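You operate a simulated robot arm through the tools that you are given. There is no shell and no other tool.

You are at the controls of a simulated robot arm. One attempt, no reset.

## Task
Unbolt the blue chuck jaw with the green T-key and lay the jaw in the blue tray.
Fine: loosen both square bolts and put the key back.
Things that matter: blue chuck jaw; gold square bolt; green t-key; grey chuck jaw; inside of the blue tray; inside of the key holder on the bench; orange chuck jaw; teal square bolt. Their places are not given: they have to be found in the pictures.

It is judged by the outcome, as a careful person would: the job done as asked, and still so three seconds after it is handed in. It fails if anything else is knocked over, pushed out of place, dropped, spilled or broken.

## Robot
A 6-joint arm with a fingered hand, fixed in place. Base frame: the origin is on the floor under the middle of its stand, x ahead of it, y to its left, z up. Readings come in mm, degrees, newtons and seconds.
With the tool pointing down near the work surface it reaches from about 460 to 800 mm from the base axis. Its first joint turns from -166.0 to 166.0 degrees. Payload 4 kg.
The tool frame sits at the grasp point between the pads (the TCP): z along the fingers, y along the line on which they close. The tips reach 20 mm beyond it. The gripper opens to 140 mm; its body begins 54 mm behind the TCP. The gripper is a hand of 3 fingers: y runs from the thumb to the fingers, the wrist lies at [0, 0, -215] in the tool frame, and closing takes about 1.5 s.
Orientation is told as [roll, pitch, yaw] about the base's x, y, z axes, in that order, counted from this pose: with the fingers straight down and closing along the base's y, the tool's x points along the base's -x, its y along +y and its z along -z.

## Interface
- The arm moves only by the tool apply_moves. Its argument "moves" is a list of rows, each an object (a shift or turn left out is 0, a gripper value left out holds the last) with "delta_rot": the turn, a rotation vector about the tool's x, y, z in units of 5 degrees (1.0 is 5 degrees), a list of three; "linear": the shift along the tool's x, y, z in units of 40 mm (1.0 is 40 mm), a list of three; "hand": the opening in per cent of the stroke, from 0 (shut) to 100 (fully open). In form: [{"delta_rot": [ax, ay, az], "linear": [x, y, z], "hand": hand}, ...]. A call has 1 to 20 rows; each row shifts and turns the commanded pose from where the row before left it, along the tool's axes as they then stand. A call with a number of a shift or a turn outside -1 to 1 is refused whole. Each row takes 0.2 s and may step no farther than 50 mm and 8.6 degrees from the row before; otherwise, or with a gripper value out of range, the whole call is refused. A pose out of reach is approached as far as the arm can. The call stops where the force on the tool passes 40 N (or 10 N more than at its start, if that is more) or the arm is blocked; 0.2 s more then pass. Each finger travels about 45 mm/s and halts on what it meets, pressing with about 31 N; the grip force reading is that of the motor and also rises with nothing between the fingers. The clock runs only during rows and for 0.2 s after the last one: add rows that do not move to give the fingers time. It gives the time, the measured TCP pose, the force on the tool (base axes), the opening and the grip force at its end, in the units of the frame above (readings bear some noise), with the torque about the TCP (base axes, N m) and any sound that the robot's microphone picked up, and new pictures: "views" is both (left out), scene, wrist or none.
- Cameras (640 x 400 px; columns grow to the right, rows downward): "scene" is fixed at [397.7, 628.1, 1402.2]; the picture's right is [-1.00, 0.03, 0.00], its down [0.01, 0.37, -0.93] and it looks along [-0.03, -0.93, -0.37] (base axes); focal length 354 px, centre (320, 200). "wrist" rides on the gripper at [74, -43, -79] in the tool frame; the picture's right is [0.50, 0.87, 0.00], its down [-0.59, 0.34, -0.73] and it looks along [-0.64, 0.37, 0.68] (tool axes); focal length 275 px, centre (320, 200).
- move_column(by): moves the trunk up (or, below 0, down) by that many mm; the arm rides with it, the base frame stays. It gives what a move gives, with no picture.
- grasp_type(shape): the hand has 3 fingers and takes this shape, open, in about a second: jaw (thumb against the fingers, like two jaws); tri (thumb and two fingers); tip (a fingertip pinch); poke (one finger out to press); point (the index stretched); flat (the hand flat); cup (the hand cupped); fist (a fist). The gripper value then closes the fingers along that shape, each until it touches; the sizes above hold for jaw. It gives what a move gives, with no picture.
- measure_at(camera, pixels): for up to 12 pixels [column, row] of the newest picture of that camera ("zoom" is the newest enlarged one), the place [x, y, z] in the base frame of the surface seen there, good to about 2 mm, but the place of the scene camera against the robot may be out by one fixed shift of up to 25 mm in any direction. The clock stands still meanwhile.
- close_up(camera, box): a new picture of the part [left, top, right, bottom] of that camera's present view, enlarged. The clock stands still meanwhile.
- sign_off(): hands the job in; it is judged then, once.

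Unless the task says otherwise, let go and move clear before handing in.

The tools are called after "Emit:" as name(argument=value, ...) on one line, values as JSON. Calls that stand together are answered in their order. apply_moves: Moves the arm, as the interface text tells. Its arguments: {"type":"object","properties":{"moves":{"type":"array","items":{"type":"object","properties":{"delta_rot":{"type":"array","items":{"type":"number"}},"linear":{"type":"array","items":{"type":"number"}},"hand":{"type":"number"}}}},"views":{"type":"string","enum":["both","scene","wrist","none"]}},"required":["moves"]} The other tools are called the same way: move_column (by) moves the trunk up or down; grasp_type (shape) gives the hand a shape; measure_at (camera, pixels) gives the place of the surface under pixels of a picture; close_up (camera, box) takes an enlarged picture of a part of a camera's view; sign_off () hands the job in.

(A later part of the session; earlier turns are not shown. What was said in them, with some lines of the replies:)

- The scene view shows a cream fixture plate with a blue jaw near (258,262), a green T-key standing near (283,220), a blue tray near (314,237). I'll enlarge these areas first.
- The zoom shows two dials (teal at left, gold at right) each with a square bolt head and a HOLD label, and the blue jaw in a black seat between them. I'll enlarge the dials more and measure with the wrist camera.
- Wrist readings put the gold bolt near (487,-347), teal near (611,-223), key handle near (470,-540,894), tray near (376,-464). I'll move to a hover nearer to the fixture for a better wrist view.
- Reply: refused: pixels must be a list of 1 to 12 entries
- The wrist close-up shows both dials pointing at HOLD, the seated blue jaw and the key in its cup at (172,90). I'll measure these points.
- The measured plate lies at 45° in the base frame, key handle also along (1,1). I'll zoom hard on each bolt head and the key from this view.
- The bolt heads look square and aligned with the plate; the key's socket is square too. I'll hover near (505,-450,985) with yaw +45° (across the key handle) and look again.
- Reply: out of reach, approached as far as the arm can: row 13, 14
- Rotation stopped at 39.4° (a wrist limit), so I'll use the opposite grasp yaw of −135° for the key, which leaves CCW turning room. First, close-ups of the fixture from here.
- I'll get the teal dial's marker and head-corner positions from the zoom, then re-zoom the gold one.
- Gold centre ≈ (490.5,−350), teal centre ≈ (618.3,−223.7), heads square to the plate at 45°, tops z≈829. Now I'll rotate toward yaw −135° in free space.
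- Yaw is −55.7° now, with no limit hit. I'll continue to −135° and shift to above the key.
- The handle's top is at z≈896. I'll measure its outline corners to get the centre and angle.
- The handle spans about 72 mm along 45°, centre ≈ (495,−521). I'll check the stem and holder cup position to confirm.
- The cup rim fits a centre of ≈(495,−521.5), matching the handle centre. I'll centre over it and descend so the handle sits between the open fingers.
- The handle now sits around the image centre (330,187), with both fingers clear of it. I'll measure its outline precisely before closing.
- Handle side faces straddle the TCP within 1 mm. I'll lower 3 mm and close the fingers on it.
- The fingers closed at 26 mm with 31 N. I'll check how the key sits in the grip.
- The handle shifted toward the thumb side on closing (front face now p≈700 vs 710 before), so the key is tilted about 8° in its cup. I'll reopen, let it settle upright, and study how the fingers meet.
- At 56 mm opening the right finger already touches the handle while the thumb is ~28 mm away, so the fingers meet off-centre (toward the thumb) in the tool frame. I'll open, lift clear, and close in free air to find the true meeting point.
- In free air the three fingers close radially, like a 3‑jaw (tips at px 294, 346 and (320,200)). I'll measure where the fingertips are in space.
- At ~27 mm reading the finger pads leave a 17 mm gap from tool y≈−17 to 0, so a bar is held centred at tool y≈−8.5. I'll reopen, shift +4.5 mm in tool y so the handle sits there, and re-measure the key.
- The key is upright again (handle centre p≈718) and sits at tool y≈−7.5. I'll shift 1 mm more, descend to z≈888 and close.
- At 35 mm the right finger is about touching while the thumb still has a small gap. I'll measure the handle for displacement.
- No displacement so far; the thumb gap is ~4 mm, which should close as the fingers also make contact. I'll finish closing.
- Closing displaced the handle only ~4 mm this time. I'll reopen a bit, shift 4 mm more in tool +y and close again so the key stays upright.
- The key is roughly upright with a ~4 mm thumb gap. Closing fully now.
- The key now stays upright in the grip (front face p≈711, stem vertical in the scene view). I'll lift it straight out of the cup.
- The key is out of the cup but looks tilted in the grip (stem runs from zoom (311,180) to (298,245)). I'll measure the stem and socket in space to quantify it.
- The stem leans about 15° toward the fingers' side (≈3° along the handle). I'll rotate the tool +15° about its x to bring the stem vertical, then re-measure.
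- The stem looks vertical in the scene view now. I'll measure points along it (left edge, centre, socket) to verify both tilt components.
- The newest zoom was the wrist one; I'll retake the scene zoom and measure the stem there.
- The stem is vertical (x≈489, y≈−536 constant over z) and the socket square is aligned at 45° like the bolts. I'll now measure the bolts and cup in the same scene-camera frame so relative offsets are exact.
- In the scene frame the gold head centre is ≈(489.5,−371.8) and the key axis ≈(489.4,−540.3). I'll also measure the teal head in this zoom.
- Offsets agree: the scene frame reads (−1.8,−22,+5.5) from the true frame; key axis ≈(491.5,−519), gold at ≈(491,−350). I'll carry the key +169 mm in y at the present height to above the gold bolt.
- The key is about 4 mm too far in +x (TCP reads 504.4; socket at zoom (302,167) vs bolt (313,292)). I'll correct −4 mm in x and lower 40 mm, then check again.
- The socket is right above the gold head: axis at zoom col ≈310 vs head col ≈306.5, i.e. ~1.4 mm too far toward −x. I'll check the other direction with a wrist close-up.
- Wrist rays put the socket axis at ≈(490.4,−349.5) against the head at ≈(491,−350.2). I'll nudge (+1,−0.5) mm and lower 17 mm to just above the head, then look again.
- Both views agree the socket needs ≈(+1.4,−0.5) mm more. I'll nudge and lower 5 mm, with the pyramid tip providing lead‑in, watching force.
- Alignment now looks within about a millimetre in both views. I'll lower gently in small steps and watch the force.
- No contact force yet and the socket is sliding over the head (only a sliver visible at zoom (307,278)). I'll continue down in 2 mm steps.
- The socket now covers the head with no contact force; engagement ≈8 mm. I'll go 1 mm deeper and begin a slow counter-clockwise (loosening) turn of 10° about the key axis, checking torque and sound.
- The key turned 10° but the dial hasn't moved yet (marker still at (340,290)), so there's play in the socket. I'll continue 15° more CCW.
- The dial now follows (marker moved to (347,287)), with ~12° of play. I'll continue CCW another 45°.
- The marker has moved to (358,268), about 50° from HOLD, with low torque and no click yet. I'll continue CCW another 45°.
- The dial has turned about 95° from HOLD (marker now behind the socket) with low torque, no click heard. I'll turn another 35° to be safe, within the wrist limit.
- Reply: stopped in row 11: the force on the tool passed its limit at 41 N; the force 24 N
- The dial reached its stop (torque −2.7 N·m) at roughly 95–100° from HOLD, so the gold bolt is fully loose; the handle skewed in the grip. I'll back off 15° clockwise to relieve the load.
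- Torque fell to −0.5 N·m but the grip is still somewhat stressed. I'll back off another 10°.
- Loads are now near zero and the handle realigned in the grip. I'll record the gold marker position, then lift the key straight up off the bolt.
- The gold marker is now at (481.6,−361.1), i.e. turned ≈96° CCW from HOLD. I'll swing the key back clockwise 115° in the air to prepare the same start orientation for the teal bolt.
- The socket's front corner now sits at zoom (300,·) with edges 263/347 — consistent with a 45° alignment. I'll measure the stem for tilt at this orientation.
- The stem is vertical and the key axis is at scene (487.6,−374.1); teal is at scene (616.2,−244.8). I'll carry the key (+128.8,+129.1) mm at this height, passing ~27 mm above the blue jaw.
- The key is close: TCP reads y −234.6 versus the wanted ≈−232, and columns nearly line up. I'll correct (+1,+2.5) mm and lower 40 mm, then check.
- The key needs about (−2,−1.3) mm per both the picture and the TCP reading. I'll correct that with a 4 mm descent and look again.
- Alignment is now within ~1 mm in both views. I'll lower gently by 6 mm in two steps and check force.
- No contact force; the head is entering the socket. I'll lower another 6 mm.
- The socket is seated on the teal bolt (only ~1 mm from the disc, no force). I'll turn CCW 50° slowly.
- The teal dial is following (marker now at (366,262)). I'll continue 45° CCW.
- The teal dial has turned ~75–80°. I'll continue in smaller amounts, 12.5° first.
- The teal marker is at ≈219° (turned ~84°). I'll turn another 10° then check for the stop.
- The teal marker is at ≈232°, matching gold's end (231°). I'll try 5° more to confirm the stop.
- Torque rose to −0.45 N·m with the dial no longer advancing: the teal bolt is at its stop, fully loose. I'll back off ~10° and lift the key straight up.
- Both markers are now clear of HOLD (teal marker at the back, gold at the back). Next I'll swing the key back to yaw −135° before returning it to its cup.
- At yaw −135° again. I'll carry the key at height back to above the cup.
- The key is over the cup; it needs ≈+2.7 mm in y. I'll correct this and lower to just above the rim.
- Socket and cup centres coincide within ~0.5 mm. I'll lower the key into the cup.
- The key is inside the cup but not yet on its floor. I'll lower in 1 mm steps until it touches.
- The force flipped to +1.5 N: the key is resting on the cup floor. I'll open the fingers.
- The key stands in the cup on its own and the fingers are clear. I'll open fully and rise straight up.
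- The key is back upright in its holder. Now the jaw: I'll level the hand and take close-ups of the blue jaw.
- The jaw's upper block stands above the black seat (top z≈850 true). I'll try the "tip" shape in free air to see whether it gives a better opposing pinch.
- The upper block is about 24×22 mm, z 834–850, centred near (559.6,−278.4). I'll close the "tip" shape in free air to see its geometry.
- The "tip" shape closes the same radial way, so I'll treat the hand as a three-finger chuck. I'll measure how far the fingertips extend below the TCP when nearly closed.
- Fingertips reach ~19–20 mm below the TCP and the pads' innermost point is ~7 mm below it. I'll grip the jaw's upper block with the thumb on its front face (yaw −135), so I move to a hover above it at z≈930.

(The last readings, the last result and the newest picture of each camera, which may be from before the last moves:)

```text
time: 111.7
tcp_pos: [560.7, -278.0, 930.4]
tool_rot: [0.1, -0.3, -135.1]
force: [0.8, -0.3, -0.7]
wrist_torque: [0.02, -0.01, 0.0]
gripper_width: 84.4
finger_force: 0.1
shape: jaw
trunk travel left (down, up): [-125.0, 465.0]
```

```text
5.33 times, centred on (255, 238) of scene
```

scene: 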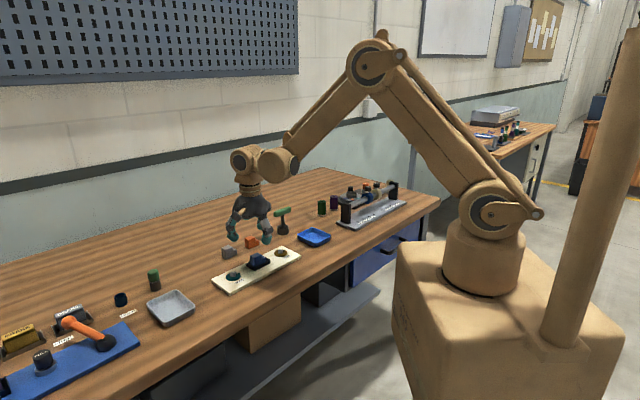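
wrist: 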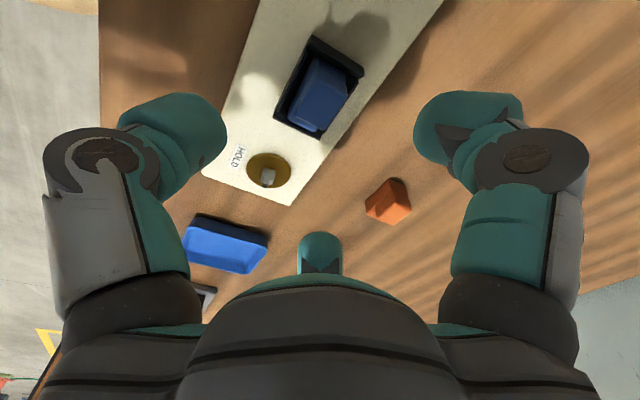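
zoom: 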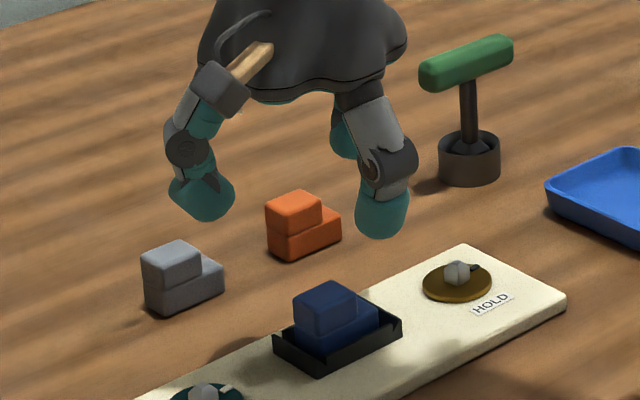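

The jaw is now visible between the fingers at wrist (320,90). I'll zoom and measure it, and the fingertip bottoms at this mid opening.

Emit:
measure_at(camera="zoom", pixels=[[382, 234], [378, 237], [205, 218], [200, 220], [345, 155]])

Emit:
close_up(camera="wrist", box=[260, 25, 380, 145])

Emit:
measure_at(camera="zoom", pixels=[[300, 125], [415, 195], [355, 300], [205, 260], [280, 130], [410, 180], [350, 230], [250, 200], [320, 110], [340, 130], [260, 330], [390, 80]])

```text
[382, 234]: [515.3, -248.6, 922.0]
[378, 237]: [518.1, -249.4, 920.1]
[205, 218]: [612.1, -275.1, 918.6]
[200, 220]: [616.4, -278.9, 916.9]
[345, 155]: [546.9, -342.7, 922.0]
```

```text
3.33 times, centred on (320, 85) of wrist
```

zoom: 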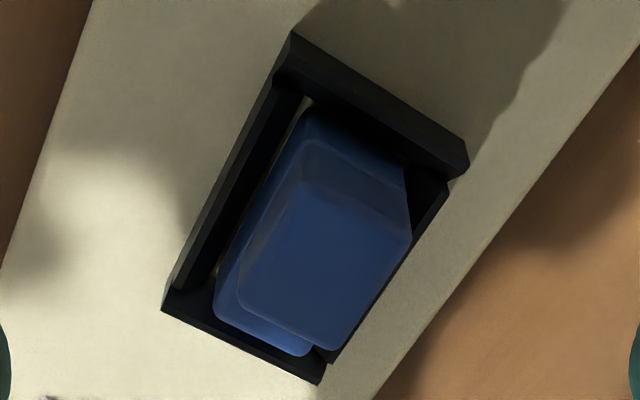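

```text
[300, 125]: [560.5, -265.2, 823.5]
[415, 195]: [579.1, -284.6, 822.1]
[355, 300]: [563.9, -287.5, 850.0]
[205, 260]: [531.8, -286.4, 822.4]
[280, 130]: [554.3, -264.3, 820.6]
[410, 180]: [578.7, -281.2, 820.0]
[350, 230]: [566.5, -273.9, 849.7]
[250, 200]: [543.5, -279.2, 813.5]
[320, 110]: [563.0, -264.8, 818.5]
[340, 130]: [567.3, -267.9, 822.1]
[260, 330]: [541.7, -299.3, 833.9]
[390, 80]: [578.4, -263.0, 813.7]
```

I'll measure the top-face corners of the upper block in this zoom.

Emit:
measure_at(camera="zoom", pixels=[[303, 188], [402, 240], [335, 340], [247, 295], [325, 265], [225, 300], [300, 350], [240, 320], [330, 160], [395, 190], [170, 290], [320, 370]])

```text
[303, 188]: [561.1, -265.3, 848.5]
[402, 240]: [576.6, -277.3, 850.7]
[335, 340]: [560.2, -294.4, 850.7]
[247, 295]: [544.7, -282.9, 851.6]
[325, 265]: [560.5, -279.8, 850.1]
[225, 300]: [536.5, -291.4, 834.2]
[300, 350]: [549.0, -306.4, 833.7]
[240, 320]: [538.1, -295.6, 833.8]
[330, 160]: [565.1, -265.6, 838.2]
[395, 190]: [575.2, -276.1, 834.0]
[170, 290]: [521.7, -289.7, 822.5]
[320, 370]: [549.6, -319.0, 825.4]
```

The block's top centre is at ≈(560.6,−279.9), p≈594.3 like the bolts. I'll take another pose reading to average out noise before descending.

Emit:
apply_moves(moves=[{"hand": 100}, {"hand": 100}, {"hand": 100}, {"hand": 100}, {"hand": 100}], views="none")

Emit:
apply_moves(moves=[{}], views="none")

Emit:
apply_moves(moves=[{}], views="none")

```text
time: 112.9
tcp_pos: [560.1, -279.3, 929.3]
tool_rot: [0.1, -0.2, -135.1]
force: [0.7, 0.2, -0.2]
wrist_torque: [0.01, -0.06, -0.01]
gripper_width: 139.8
finger_force: 0.2
shape: jaw
trunk travel left (down, up): [-125.0, 465.0]
```

```text
time: 113.3
tcp_pos: [559.2, -279.5, 929.4]
tool_rot: [0.1, -0.2, -135.0]
force: [0.4, -0.2, -0.3]
wrist_torque: [0.02, -0.01, 0.0]
gripper_width: 140.0
finger_force: 0.1
shape: jaw
trunk travel left (down, up): [-125.0, 465.0]
```

```text
time: 113.7
tcp_pos: [560.3, -279.2, 929.7]
tool_rot: [0.1, -0.3, -135.0]
force: [0.5, -0.1, -0.2]
wrist_torque: [0.0, 0.04, -0.03]
gripper_width: 140.1
finger_force: 0.0
shape: jaw
trunk travel left (down, up): [-125.0, 465.0]
```

Averaged TCP is (560.1,−279.0,929.7); I'll shift (+2.9,−3.3) mm and descend to z≈851.5 with the hand open.

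Emit:
apply_moves(moves=[{"linear": [-0.007, 0.11, 0.355]}, {"linear": [0, 0, 0.5]}, {"linear": [0, 0, 0.5]}, {"linear": [0, 0, 0.35]}, {"linear": [0, 0, 0.25]}, {}, {}], views="both")

Emit:
close_up(camera="scene", box=[220, 215, 290, 290])

Emit:
measure_at(camera="wrist", pixels=[[320, 180], [300, 150], [345, 170], [325, 205], [290, 190], [310, 170], [330, 190]])

```text
time: 115.3
tcp_pos: [565.0, -283.8, 850.2]
tool_rot: [0.1, -0.2, -135.0]
force: [-0.5, -0.3, 0.8]
wrist_torque: [0.0, 0.01, -0.01]
gripper_width: 140.1
finger_force: 0.0
shape: jaw
trunk travel left (down, up): [-125.0, 465.0]
```

scene: 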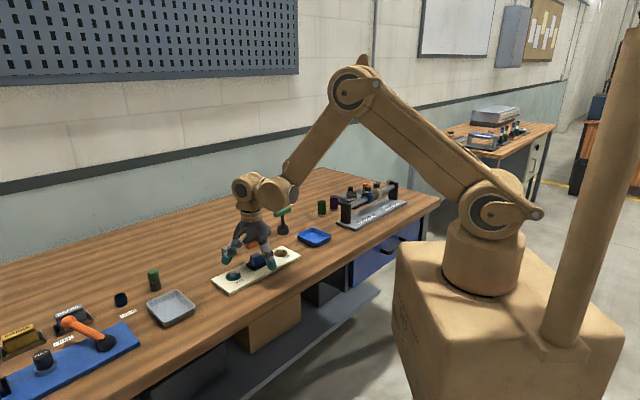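
wrist: 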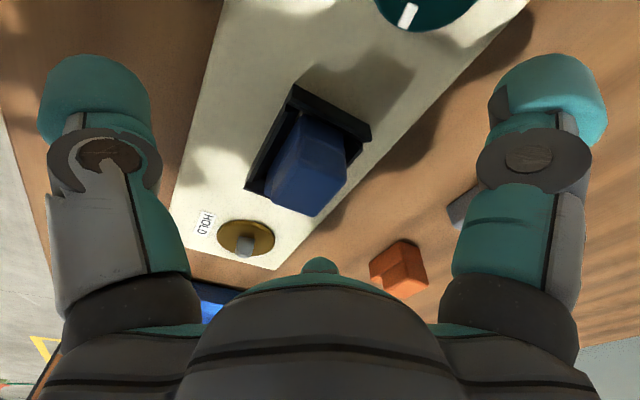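

```text
5.33 times, centred on (255, 252) of scene
```

zoom: 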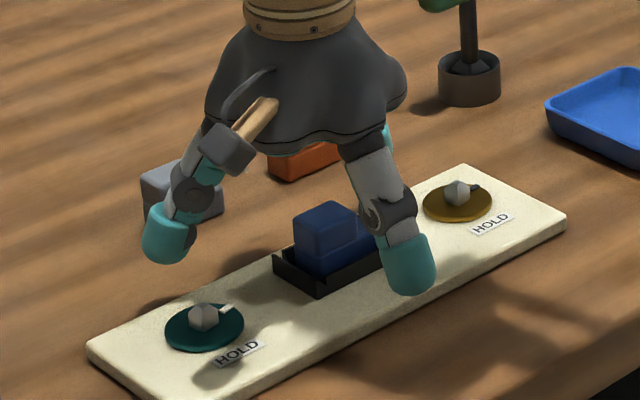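

```text
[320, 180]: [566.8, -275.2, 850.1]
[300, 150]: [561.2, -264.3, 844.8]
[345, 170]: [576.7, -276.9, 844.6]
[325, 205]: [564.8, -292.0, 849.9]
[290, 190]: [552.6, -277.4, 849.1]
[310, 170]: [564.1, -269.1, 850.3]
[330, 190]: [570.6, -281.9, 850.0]
```

I'm at jaw height with fingers clear all round. I'll measure the block's top corners from here to check centring.

Emit:
close_up(camera="wrist", box=[240, 80, 380, 240])

Emit:
measure_at(camera="zoom", pixels=[[290, 165], [340, 160], [410, 215], [350, 320], [255, 280], [325, 225], [280, 190], [400, 230], [340, 310], [270, 275]])

Emit:
apply_moves(moves=[{}], views="none")

```text
2.50 times, centred on (310, 160) of wrist
```

zoom: 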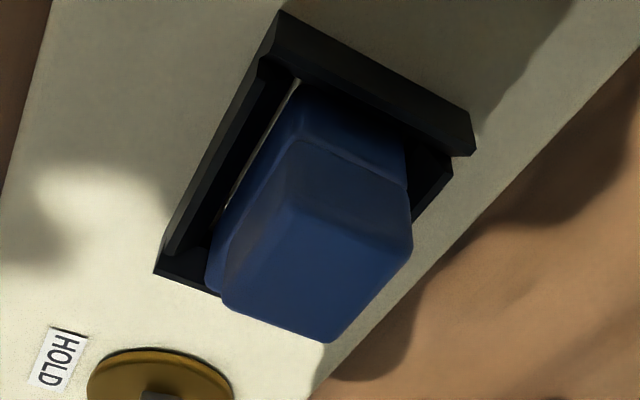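

```text
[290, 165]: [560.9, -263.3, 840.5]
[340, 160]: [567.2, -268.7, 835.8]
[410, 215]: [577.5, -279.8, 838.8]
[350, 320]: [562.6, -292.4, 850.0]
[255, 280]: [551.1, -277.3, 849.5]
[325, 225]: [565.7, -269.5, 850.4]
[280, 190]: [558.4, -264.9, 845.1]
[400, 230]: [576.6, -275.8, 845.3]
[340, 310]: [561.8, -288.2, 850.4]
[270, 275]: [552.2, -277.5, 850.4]
```

```text
time: 115.7
tcp_pos: [564.9, -284.4, 850.7]
tool_rot: [0.1, -0.2, -135.0]
force: [0.0, 0.0, 0.0]
wrist_torque: [-0.01, 0.01, 0.01]
gripper_width: 140.0
finger_force: 0.0
shape: jaw
trunk travel left (down, up): [-125.0, 465.0]
```

The block sits at tool y≈−6, x≈0; the radial grip wants y≈−3.4. I'll shift −2.8 mm in tool y, raise 1.5 mm, and close.

Emit:
apply_moves(moves=[{"linear": [0, -0.07, -0.035]}, {}, {"hand": 35}, {"hand": 35}, {"hand": 35}, {"hand": 35}, {"hand": 35}, {"hand": 35}, {"hand": 35}, {"hand": 35}], views="both")

Emit:
close_up(camera="wrist", box=[200, 60, 440, 280])

Emit:
close_up(camera="scene", box=[230, 225, 290, 285])

```text
time: 117.9
tcp_pos: [564.3, -283.1, 851.9]
tool_rot: [0.1, -0.2, -135.1]
force: [-0.4, -0.2, -0.3]
wrist_torque: [-0.02, -0.02, 0.04]
gripper_width: 49.4
finger_force: 0.0
shape: jaw
trunk travel left (down, up): [-125.0, 465.0]
```

scene: 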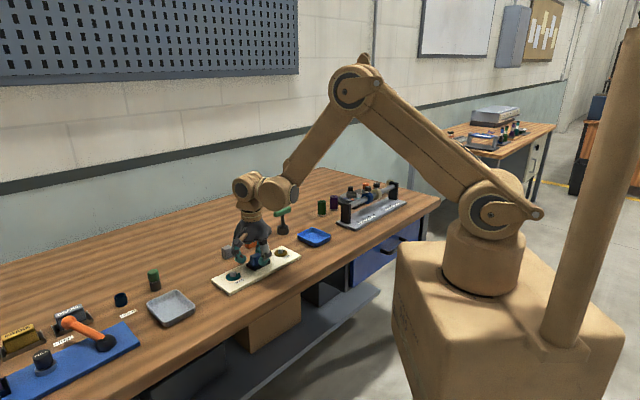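
wrist: 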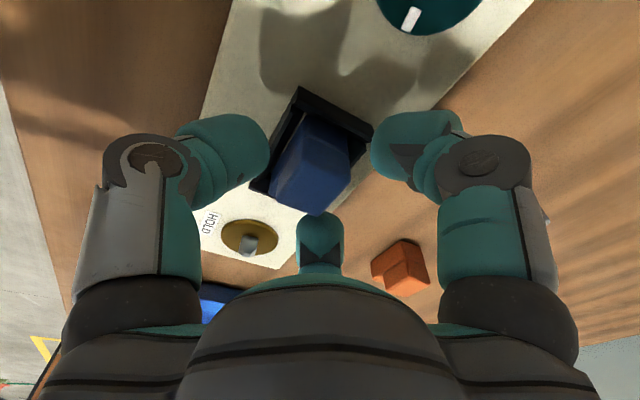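

```text
1.82 times, centred on (320, 170) of wrist
```

zoom: 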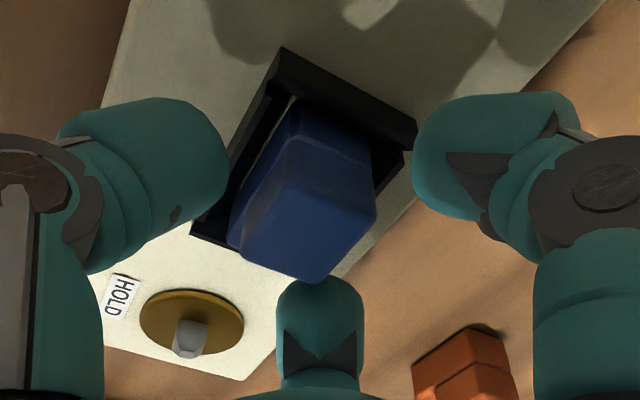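

```text
6.67 times, centred on (260, 255) of scene
```

zoom: 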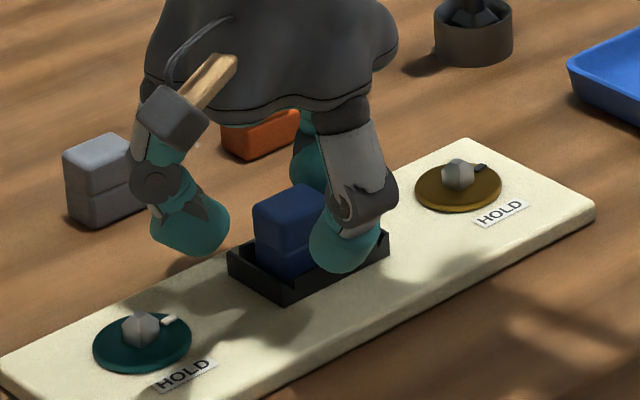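

Fingers surround the block evenly. I'll close fully now.

Emit:
apply_moves(moves=[{"linear": [0, -0.03, 0], "hand": 35}, {"hand": 0}, {"hand": 0}, {"hand": 0}, {"hand": 0}, {"hand": 0}, {"hand": 0}, {"hand": 0}], views="both")

Emit:
close_up(camera="wrist", box=[200, 60, 440, 280])

Emit:
close_up(camera="scene", box=[230, 225, 290, 285])

```text
time: 119.7
tcp_pos: [562.1, -282.8, 853.3]
tool_rot: [0.1, -0.3, -135.0]
force: [-0.3, -0.8, 0.0]
wrist_torque: [0.01, 0.01, 0.03]
gripper_width: 27.1
finger_force: 31.6
shape: jaw
trunk travel left (down, up): [-125.0, 465.0]
```

scene: 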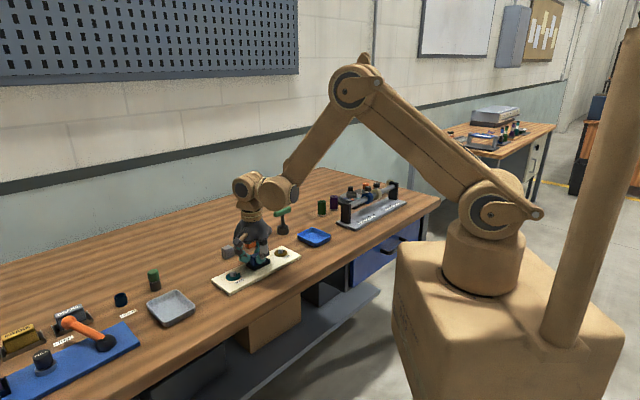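
wrist: 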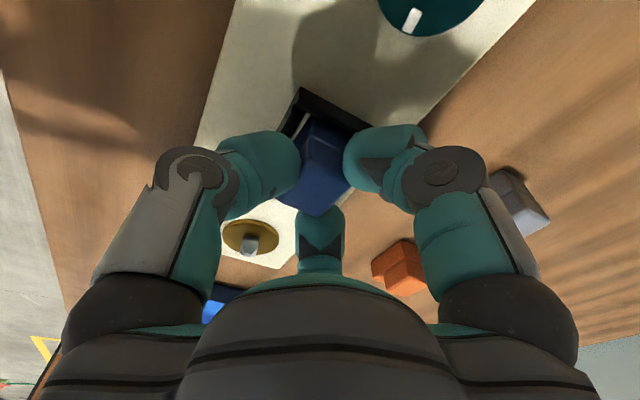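

```text
1.82 times, centred on (320, 170) of wrist
```

zoom: 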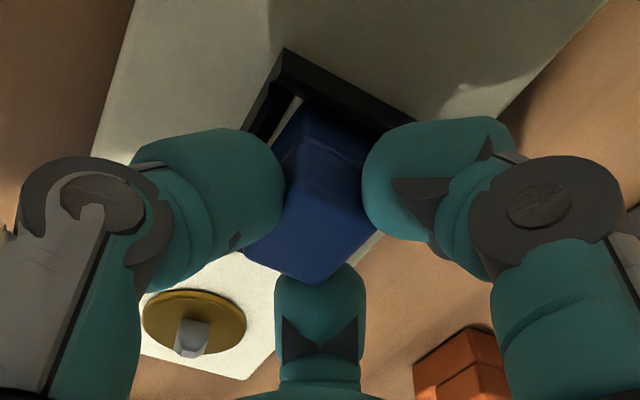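

```text
6.67 times, centred on (260, 255) of scene
```

zoom: 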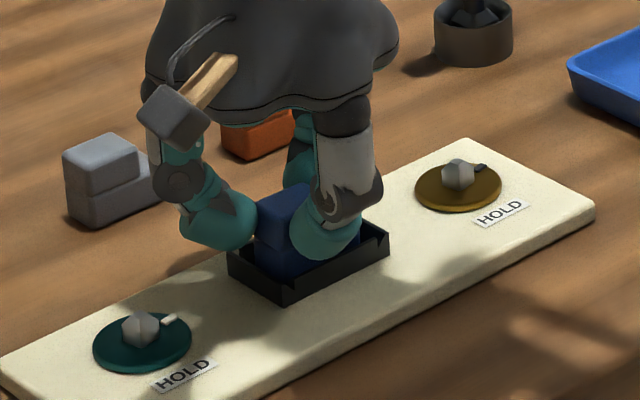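

All three fingers are on the block (27.1 mm, 31.6 N). I'll lift gently 8 mm and check that the jaw comes free.

Emit:
apply_moves(moves=[{"linear": [0, 0, -0.05]}, {"linear": [0, 0, -0.075]}, {"linear": [0, 0, -0.075]}, {}, {}], views="both")

Emit:
close_up(camera="scene", box=[230, 225, 290, 285])

```text
time: 120.9
tcp_pos: [561.7, -281.5, 861.5]
tool_rot: [0.1, -0.2, -135.1]
force: [0.4, -0.2, -1.3]
wrist_torque: [0.0, -0.01, 0.04]
gripper_width: 26.7
finger_force: 31.0
shape: jaw
trunk travel left (down, up): [-125.0, 465.0]
```

scene: 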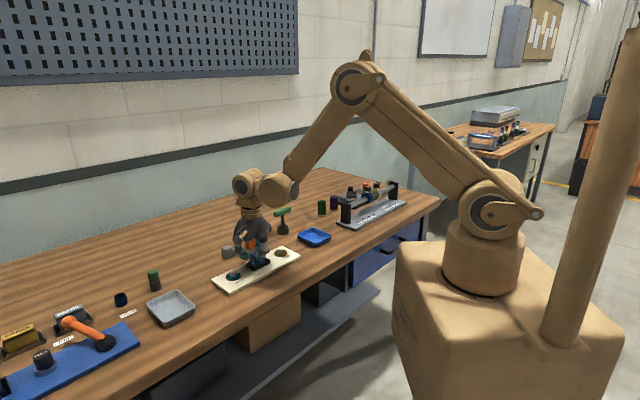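
wrist: 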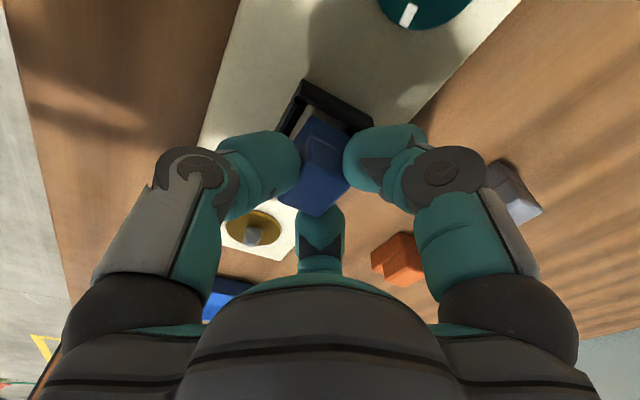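

```text
6.67 times, centred on (260, 255) of scene
```

zoom: 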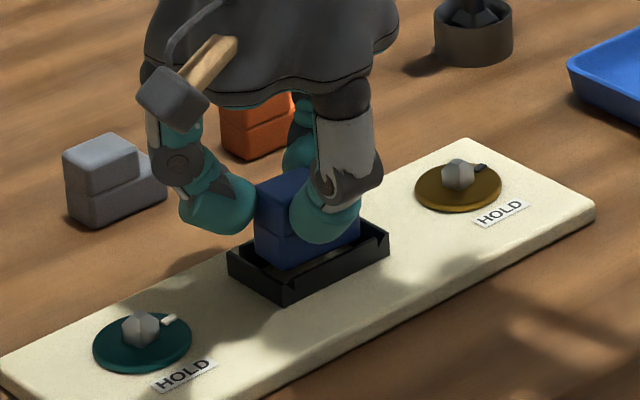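

The jaw is free and rising with the hand (weight ≈1 N). I'll lift another 70 mm.

Emit:
apply_moves(moves=[{"linear": [0, 0, -0.25]}, {"linear": [0, 0, -0.4]}, {"linear": [0, 0, -0.5]}, {"linear": [0, 0, -0.5]}, {"linear": [0, 0, -0.2]}, {}, {}], views="both")

Emit:
close_up(camera="scene", box=[220, 205, 290, 285])

Emit:
close_up(camera="scene", box=[290, 220, 340, 255])

Emit:
measure_at(camera="zoom", pixels=[[110, 230], [300, 120], [530, 240], [300, 370], [300, 220], [200, 230], [430, 240], [300, 290], [315, 150], [100, 250], [320, 385]])

```text
time: 122.5
tcp_pos: [562.0, -282.9, 936.2]
tool_rot: [0.2, -0.3, -135.0]
force: [-1.4, 0.3, -1.6]
wrist_torque: [0.02, -0.01, -0.02]
gripper_width: 27.0
finger_force: 31.4
shape: jaw
trunk travel left (down, up): [-125.0, 465.0]
```

scene: 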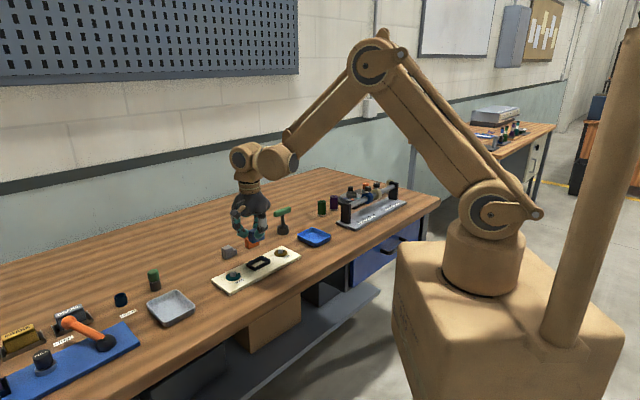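
wrist: 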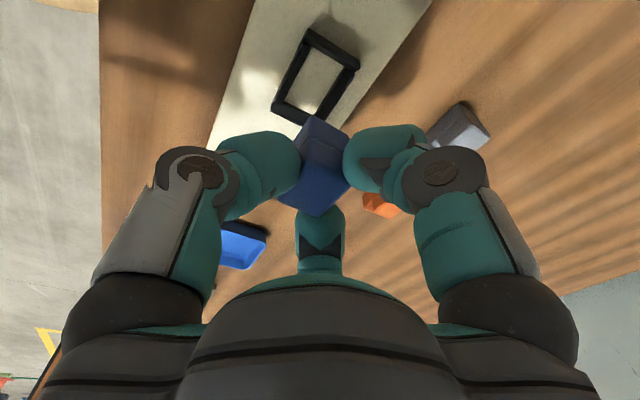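

```text
5.00 times, centred on (255, 245) of scene
```

zoom: 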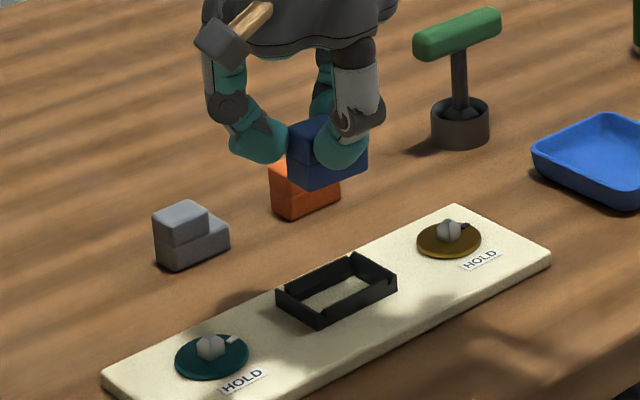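

```text
11.43 times, centred on (315, 238) of scene
```

zoom: 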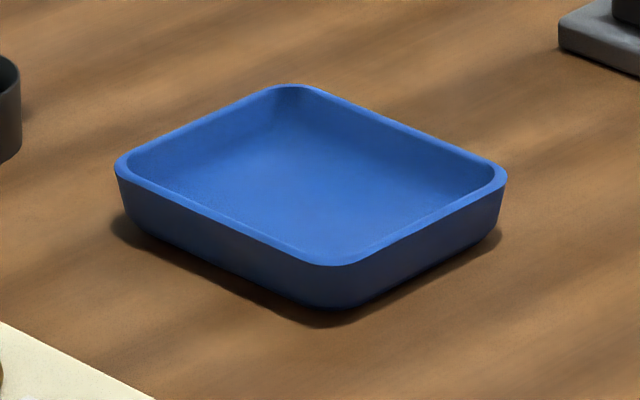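

```text
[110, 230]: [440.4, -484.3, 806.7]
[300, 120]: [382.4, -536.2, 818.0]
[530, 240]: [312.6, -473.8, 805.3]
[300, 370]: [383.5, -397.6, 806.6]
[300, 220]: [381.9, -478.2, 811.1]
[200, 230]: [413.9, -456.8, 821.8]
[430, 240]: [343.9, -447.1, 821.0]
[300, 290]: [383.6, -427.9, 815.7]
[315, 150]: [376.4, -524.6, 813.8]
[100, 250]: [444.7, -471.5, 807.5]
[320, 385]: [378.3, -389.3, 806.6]
```

The jaw hangs level in the grip. I'll measure the tray's rim corners for the drop location.

Emit:
measure_at(camera="zoom", pixels=[[122, 168], [298, 88], [500, 178], [340, 262], [225, 225], [430, 225], [210, 128], [400, 130], [310, 170], [330, 220], [240, 170], [400, 190]])

```text
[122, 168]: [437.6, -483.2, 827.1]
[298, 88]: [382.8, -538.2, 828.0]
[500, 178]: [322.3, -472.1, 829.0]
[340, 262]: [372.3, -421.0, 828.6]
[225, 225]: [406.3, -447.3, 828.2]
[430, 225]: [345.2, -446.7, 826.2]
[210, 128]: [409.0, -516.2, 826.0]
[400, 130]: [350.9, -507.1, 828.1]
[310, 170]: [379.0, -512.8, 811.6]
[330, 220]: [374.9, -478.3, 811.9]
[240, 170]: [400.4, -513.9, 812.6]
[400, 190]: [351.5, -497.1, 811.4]
```

Tray centre is ≈(380.5,−456.6), rim z≈822, floor ≈806. I'll carry the jaw at height to TCP (388,−453), which centres it over the tray.

Emit:
apply_moves(moves=[{"linear": [-0.5, -0.01, 0]}, {"linear": [-0.868, -0.01, 0]}, {"linear": [-0.868, -0.01, 0]}, {"linear": [-0.868, -0.01, 0]}, {"linear": [-0.868, -0.01, 0]}, {"linear": [-0.868, -0.01, 0]}, {"linear": [-0.868, -0.01, 0]}, {"linear": [-0.367, 0, 0]}, {}, {}], views="both")

Emit:
close_up(camera="scene", box=[280, 180, 350, 260])

Emit:
close_up(camera="wrist", box=[200, 20, 440, 260])

```text
time: 124.7
tcp_pos: [388.2, -450.5, 936.0]
tool_rot: [0.1, -0.2, -135.0]
force: [-0.3, 0.1, -2.5]
wrist_torque: [0.0, -0.02, 0.0]
gripper_width: 26.9
finger_force: 31.1
shape: jaw
trunk travel left (down, up): [-125.0, 465.0]
```

scene: 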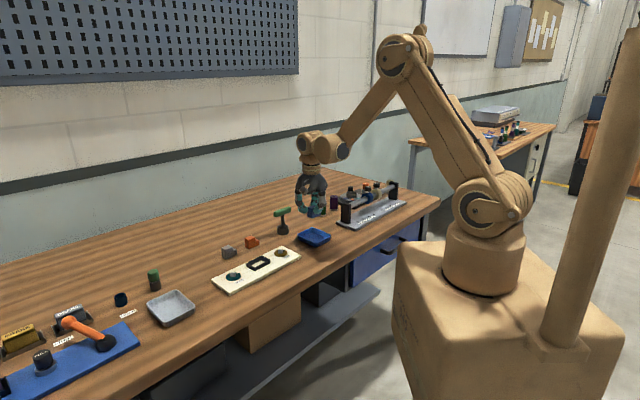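
wrist: 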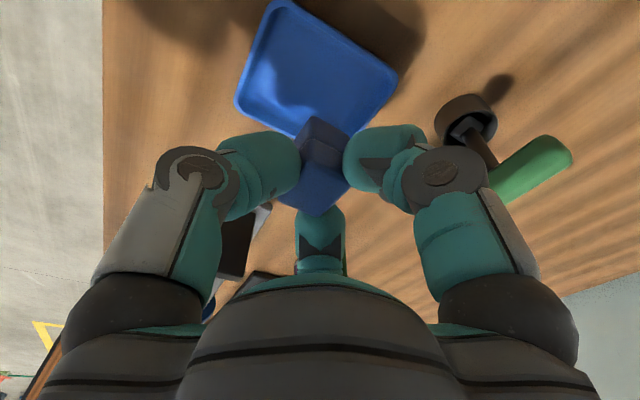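

```text
5.00 times, centred on (315, 220) of scene
```

zoom: 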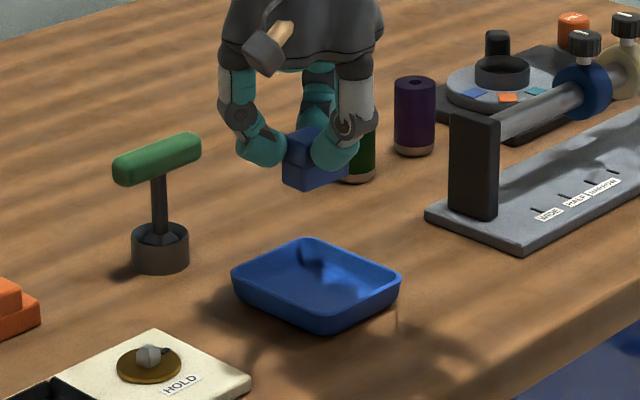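

```text
1.67 times, centred on (320, 140) of wrist
```

zoom: 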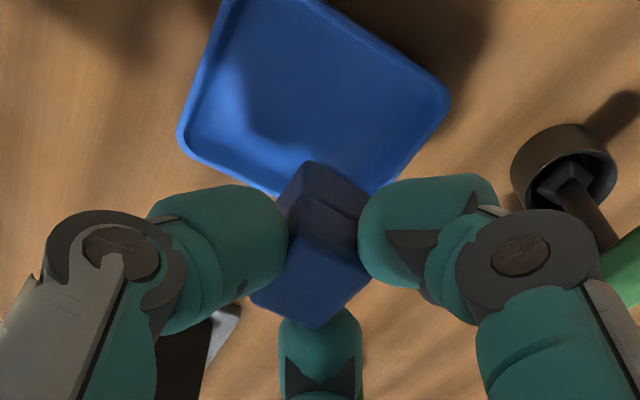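

The jaw is over the tray. Before descending I'll check the nearby post and cylinders' positions for clearance.

Emit:
measure_at(camera="scene", pixels=[[346, 212], [334, 202], [323, 212], [341, 222], [322, 200]])

Emit:
measure_at(camera="wrist", pixels=[[300, 55], [240, 98], [270, 8], [395, 75], [340, 110], [290, 30], [360, 80], [260, 90]])

```text
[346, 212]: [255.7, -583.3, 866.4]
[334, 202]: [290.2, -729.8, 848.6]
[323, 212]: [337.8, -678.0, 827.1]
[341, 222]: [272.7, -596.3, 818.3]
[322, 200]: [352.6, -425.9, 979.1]
```

```text
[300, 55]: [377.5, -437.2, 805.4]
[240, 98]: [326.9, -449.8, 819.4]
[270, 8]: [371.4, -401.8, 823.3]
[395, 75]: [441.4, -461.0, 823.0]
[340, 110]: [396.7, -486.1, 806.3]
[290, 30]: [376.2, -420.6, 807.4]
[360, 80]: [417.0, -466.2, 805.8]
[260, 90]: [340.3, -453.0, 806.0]
```

Everything nearby is >150 mm away and the tray position is confirmed. I'll descend 80 mm, then finish in small steps.

Emit:
apply_moves(moves=[{"linear": [-0.035, 0.035, 0.4]}, {"linear": [0, 0, 0.5]}, {"linear": [0, 0, 0.5]}, {"linear": [0, 0, 0.4]}, {"linear": [0, 0, 0.25]}, {}, {}], views="both")

Emit:
close_up(camera="scene", box=[285, 200, 345, 260])

```text
time: 126.3
tcp_pos: [389.3, -453.8, 854.8]
tool_rot: [0.2, -0.2, -135.0]
force: [-0.7, -0.2, -2.0]
wrist_torque: [0.0, 0.02, 0.01]
gripper_width: 27.1
finger_force: 31.0
shape: jaw
trunk travel left (down, up): [-125.0, 465.0]
```

scene: 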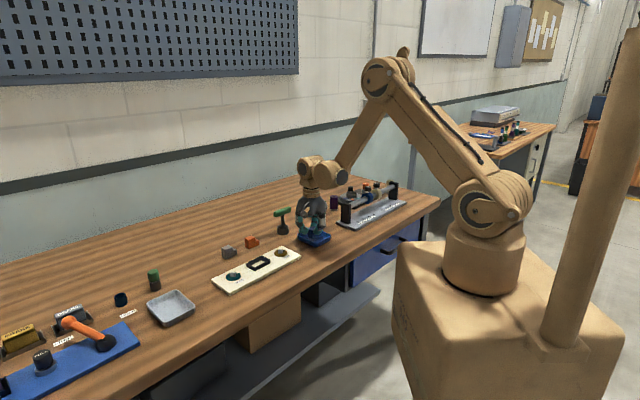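
wrist: 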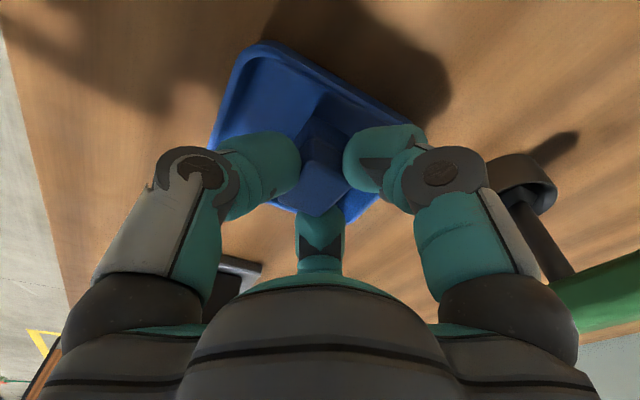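

```text
6.67 times, centred on (315, 230) of scene
```

zoom: 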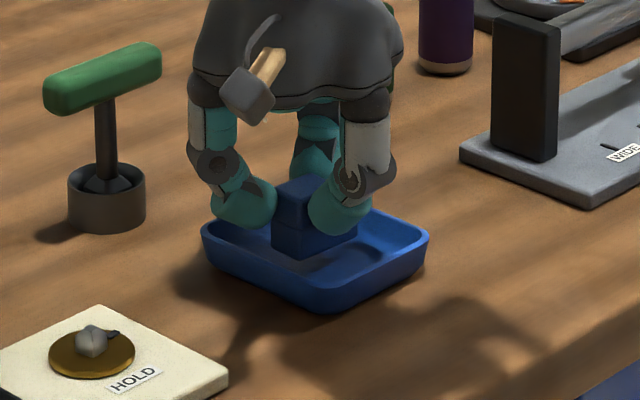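

The jaw is inside the tray walls, still a few mm above the floor. I'll lower in small steps until contact.

Emit:
apply_moves(moves=[{"linear": [0, 0, 0.1]}, {}, {"linear": [0, 0, 0.05]}, {}, {}], views="none")

Emit:
apply_moves(moves=[{"linear": [0, 0, 0.03]}, {}, {}], views="none")

```text
time: 127.5
tcp_pos: [389.1, -452.2, 848.7]
tool_rot: [0.0, -0.3, -135.0]
force: [0.0, -0.2, -2.2]
wrist_torque: [0.03, -0.03, -0.01]
gripper_width: 26.8
finger_force: 31.5
shape: jaw
trunk travel left (down, up): [-125.0, 465.0]
```

```text
time: 128.3
tcp_pos: [389.3, -454.0, 848.3]
tool_rot: [0.1, -0.1, -135.1]
force: [-0.2, 0.2, -2.5]
wrist_torque: [0.01, -0.01, -0.01]
gripper_width: 26.9
finger_force: 30.8
shape: jaw
trunk travel left (down, up): [-125.0, 465.0]
```

Emit:
apply_moves(moves=[{"linear": [0, 0, 0.03]}, {}, {}], views="none")

Emit:
apply_moves(moves=[{"linear": [0, 0, 0.03]}, {}, {}], views="both")

Emit:
close_up(camera="scene", box=[290, 215, 340, 255])

```text
time: 129.1
tcp_pos: [388.9, -452.9, 847.4]
tool_rot: [0.1, -0.1, -135.0]
force: [1.3, 0.9, -2.2]
wrist_torque: [0.03, -0.03, 0.01]
gripper_width: 27.3
finger_force: 30.8
shape: jaw
trunk travel left (down, up): [-125.0, 465.0]
```

```text
time: 129.9
tcp_pos: [388.0, -453.0, 845.5]
tool_rot: [0.1, -0.2, -134.9]
force: [0.0, 0.3, -2.0]
wrist_torque: [-0.02, -0.03, 0.0]
gripper_width: 27.1
finger_force: 31.2
shape: jaw
trunk travel left (down, up): [-125.0, 465.0]
```

scene: 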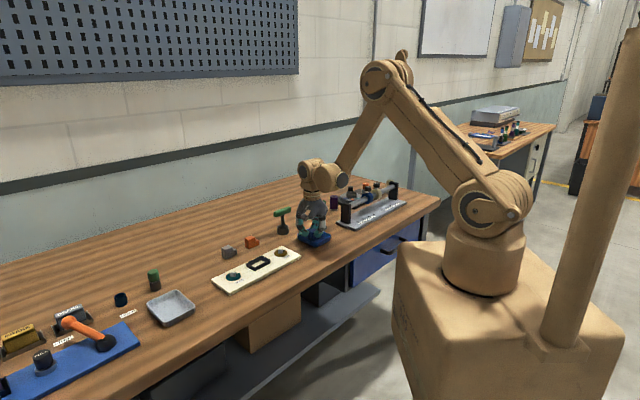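
wrist: 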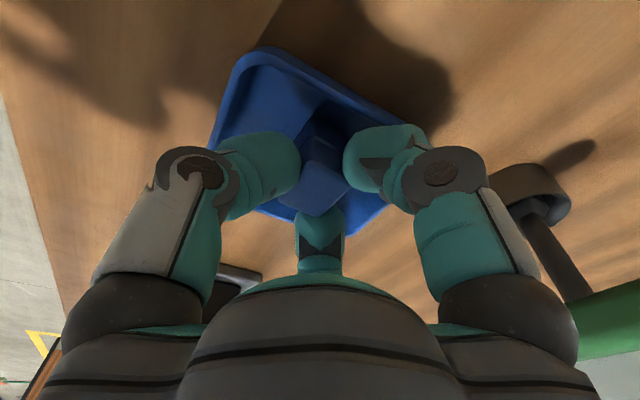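

```text
10.00 times, centred on (315, 235) of scene
```

zoom: 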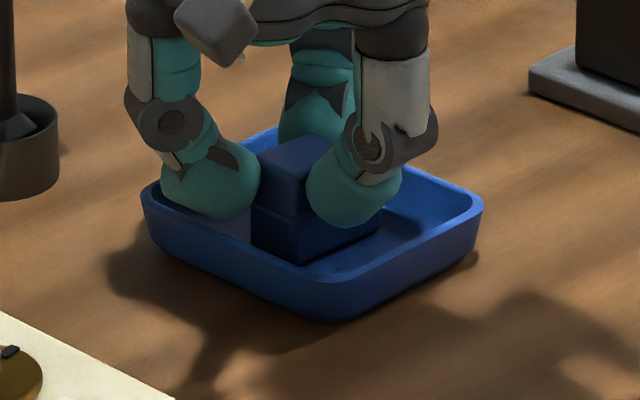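

No floor contact yet; I'll check how the fingertip bottoms compare with the tray rim before going lower.

Emit:
measure_at(camera="zoom", pixels=[[215, 214], [205, 210], [235, 214], [345, 225], [350, 220], [155, 200], [200, 225], [230, 235], [300, 262], [270, 250], [340, 255], [420, 220]])

```text
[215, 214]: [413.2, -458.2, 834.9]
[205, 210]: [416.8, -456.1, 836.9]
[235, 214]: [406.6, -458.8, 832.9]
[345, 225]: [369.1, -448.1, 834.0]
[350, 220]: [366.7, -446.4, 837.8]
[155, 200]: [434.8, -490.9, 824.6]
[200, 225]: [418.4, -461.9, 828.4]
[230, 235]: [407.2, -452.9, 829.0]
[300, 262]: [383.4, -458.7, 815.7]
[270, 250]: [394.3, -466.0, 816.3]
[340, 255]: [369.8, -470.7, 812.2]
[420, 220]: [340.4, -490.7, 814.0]
```

Fingertips are ~4–5 mm above the rim; there's room. I'll continue lowering in ~1 mm steps.

Emit:
apply_moves(moves=[{"linear": [-0.03, 0, 0.03]}, {}, {}], views="none")

Emit:
apply_moves(moves=[{"linear": [-0.03, 0, 0.03]}, {}, {}], views="none")

```text
time: 130.7
tcp_pos: [387.0, -454.3, 845.7]
tool_rot: [0.1, -0.2, -135.0]
force: [2.0, -0.3, 3.4]
wrist_torque: [-0.11, 0.04, 0.02]
gripper_width: 27.0
finger_force: 31.4
shape: jaw
trunk travel left (down, up): [-125.0, 465.0]
```

```text
time: 131.5
tcp_pos: [386.5, -452.9, 844.3]
tool_rot: [0.2, -0.3, -134.9]
force: [7.5, -0.7, 25.8]
wrist_torque: [-0.27, 0.0, 0.13]
gripper_width: 27.9
finger_force: 31.1
shape: jaw
trunk travel left (down, up): [-125.0, 465.0]
```

The jaw is firmly on the tray floor (+26 N). I'll ease up 0.8 mm and open the fingers slightly.

Emit:
apply_moves(moves=[{"linear": [0, 0, -0.02]}, {}, {"hand": 23}, {"hand": 23}, {"hand": 27}, {"hand": 27}, {"hand": 27}], views="both")

Emit:
close_up(camera="scene", box=[290, 215, 340, 255])

Emit:
close_up(camera="wrist", box=[200, 40, 440, 280])

```text
time: 133.1
tcp_pos: [386.2, -453.5, 844.2]
tool_rot: [0.1, -0.2, -135.1]
force: [-0.4, -1.0, 4.0]
wrist_torque: [-0.06, 0.07, 0.0]
gripper_width: 38.0
finger_force: 0.0
shape: jaw
trunk travel left (down, up): [-125.0, 465.0]
```

scene: 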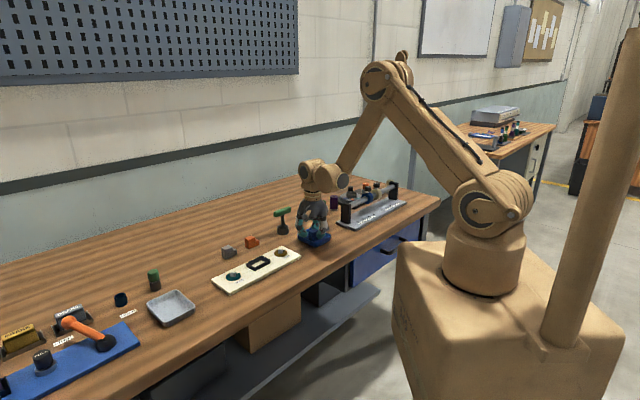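
wrist: 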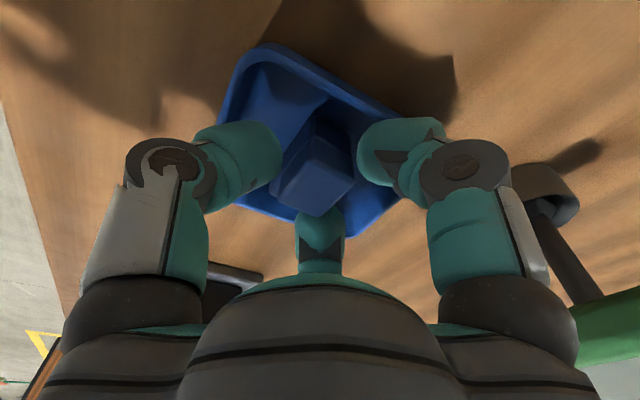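

```text
10.00 times, centred on (315, 235) of scene
```

zoom: 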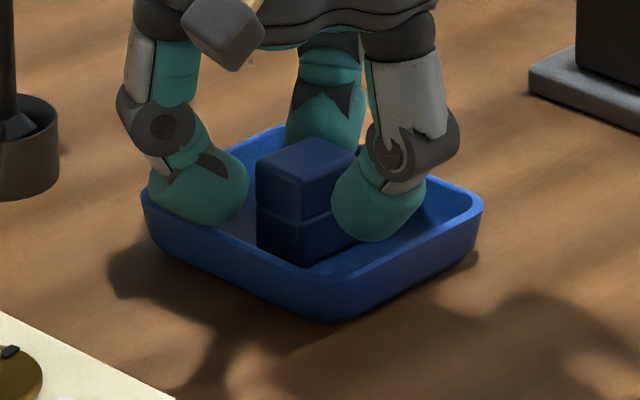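

```text
1.67 times, centred on (320, 160) of wrist
```

zoom: 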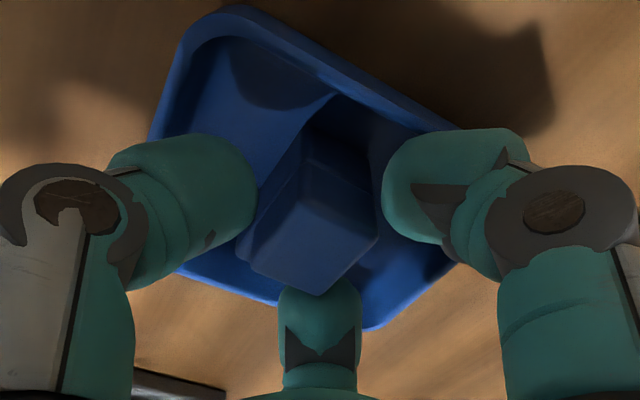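

The fingers have let go and the jaw sits in the tray. I'll rise straight up, slowly at first.

Emit:
apply_moves(moves=[{"linear": [0, 0, -0.1]}, {"linear": [0, 0, -0.2]}, {}], views="none")

Emit:
close_up(camera="scene", box=[290, 210, 340, 255])

```text
time: 133.9
tcp_pos: [386.8, -454.0, 856.5]
tool_rot: [0.1, -0.3, -135.0]
force: [0.0, 0.6, -0.8]
wrist_torque: [0.0, 0.0, 0.0]
gripper_width: 37.7
finger_force: 0.0
shape: jaw
trunk travel left (down, up): [-125.0, 465.0]
```

```text
8.89 times, centred on (315, 232) of scene
```

zoom: 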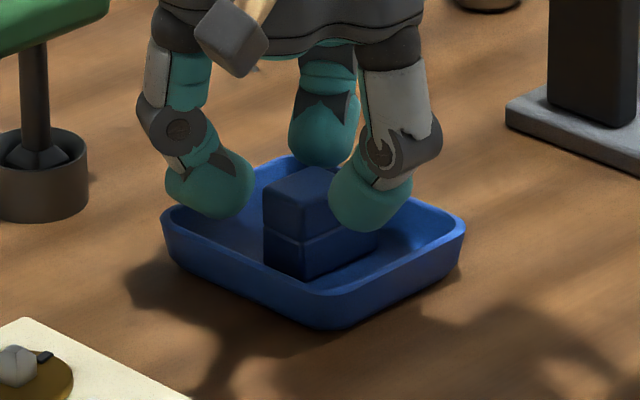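

The jaw stays in the tray while the hand rises freely. I'll open a bit more and lift well clear.

Emit:
apply_moves(moves=[{"linear": [0, 0, -0.4], "hand": 40}, {"linear": [0, 0, -0.6]}, {"linear": [0, 0, -0.8]}, {"linear": [0, 0, -0.8]}, {"linear": [0, 0, -0.8]}, {"hand": 100}, {"hand": 100}, {"hand": 100}, {"hand": 100}], views="both")

Emit:
close_up(camera="scene", box=[205, 195, 345, 295])

Emit:
close_up(camera="scene", box=[290, 215, 340, 255])

```text
time: 135.9
tcp_pos: [386.4, -455.9, 988.4]
tool_rot: [0.1, -0.1, -135.0]
force: [-1.1, 0.8, 0.1]
wrist_torque: [-0.04, 0.02, 0.02]
gripper_width: 139.8
finger_force: 0.0
shape: jaw
trunk travel left (down, up): [-125.0, 465.0]
```

scene: 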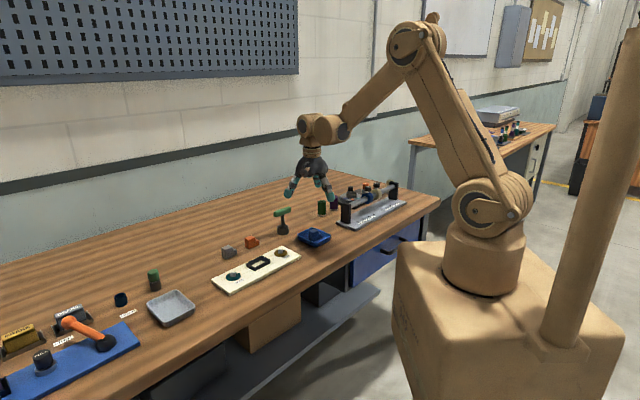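
wrist: 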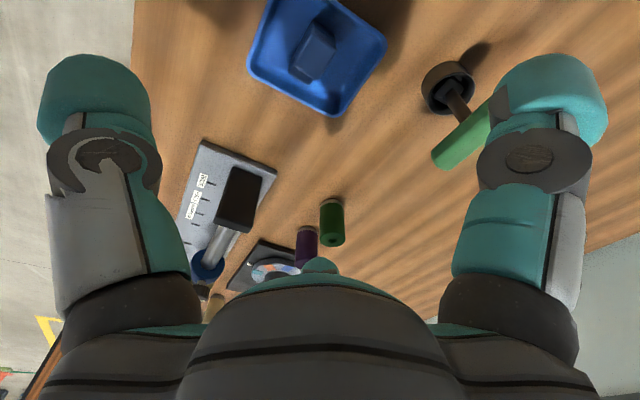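

```text
4.00 times, centred on (275, 245) of scene
```

zoom: 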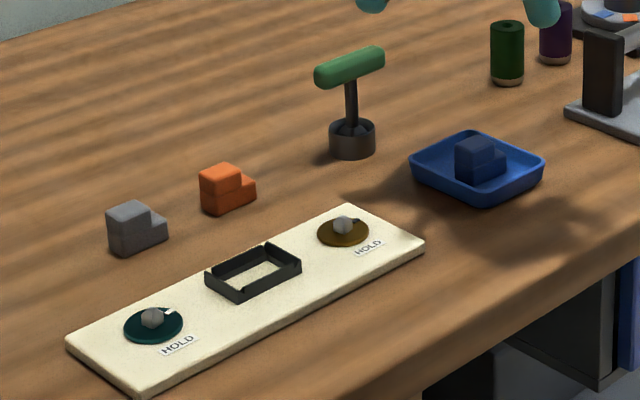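

```text
10.00 times, centred on (315, 235) of scene
```

zoom: 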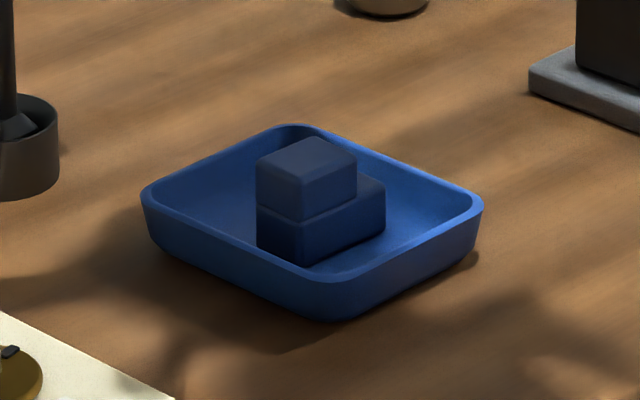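

The jaw sits upright in the blue tray, the key stands in its holder, both dials point away from HOLD, and grey/orange jaws are untouched. The hand is open and clear at z≈988, so I hand the job in.

Emit:
sign_off()

```text
The job is handed in.
```

The blue jaw is unbolted and lying in the blue tray, and the T-key is back upright in its holder. I've handed the job in; no verdict has come back.

- **Bolts:** I turned both the gold and the teal bolt counter-clockwise until they met a stop. That is roughly 95° from HOLD. No click or other sound was reported, so the stop and the jaw lifting out freely are my evidence that they are loose.
- **Turning the gold bolt:** I kept turning until it hit its stop hard enough to trip the force limit (41 N). The key handle skewed in the grip, so I backed off to take the load off. I saw no damage.
- **Key:** My first grip on the handle tilted the key in its cup, so I let go and gripped again before lifting it.
- **Everything else:** In the last pictures the tray, the empty jaw seat, and the grey and orange jaws look unmoved. The hand is open and well clear above the tray.
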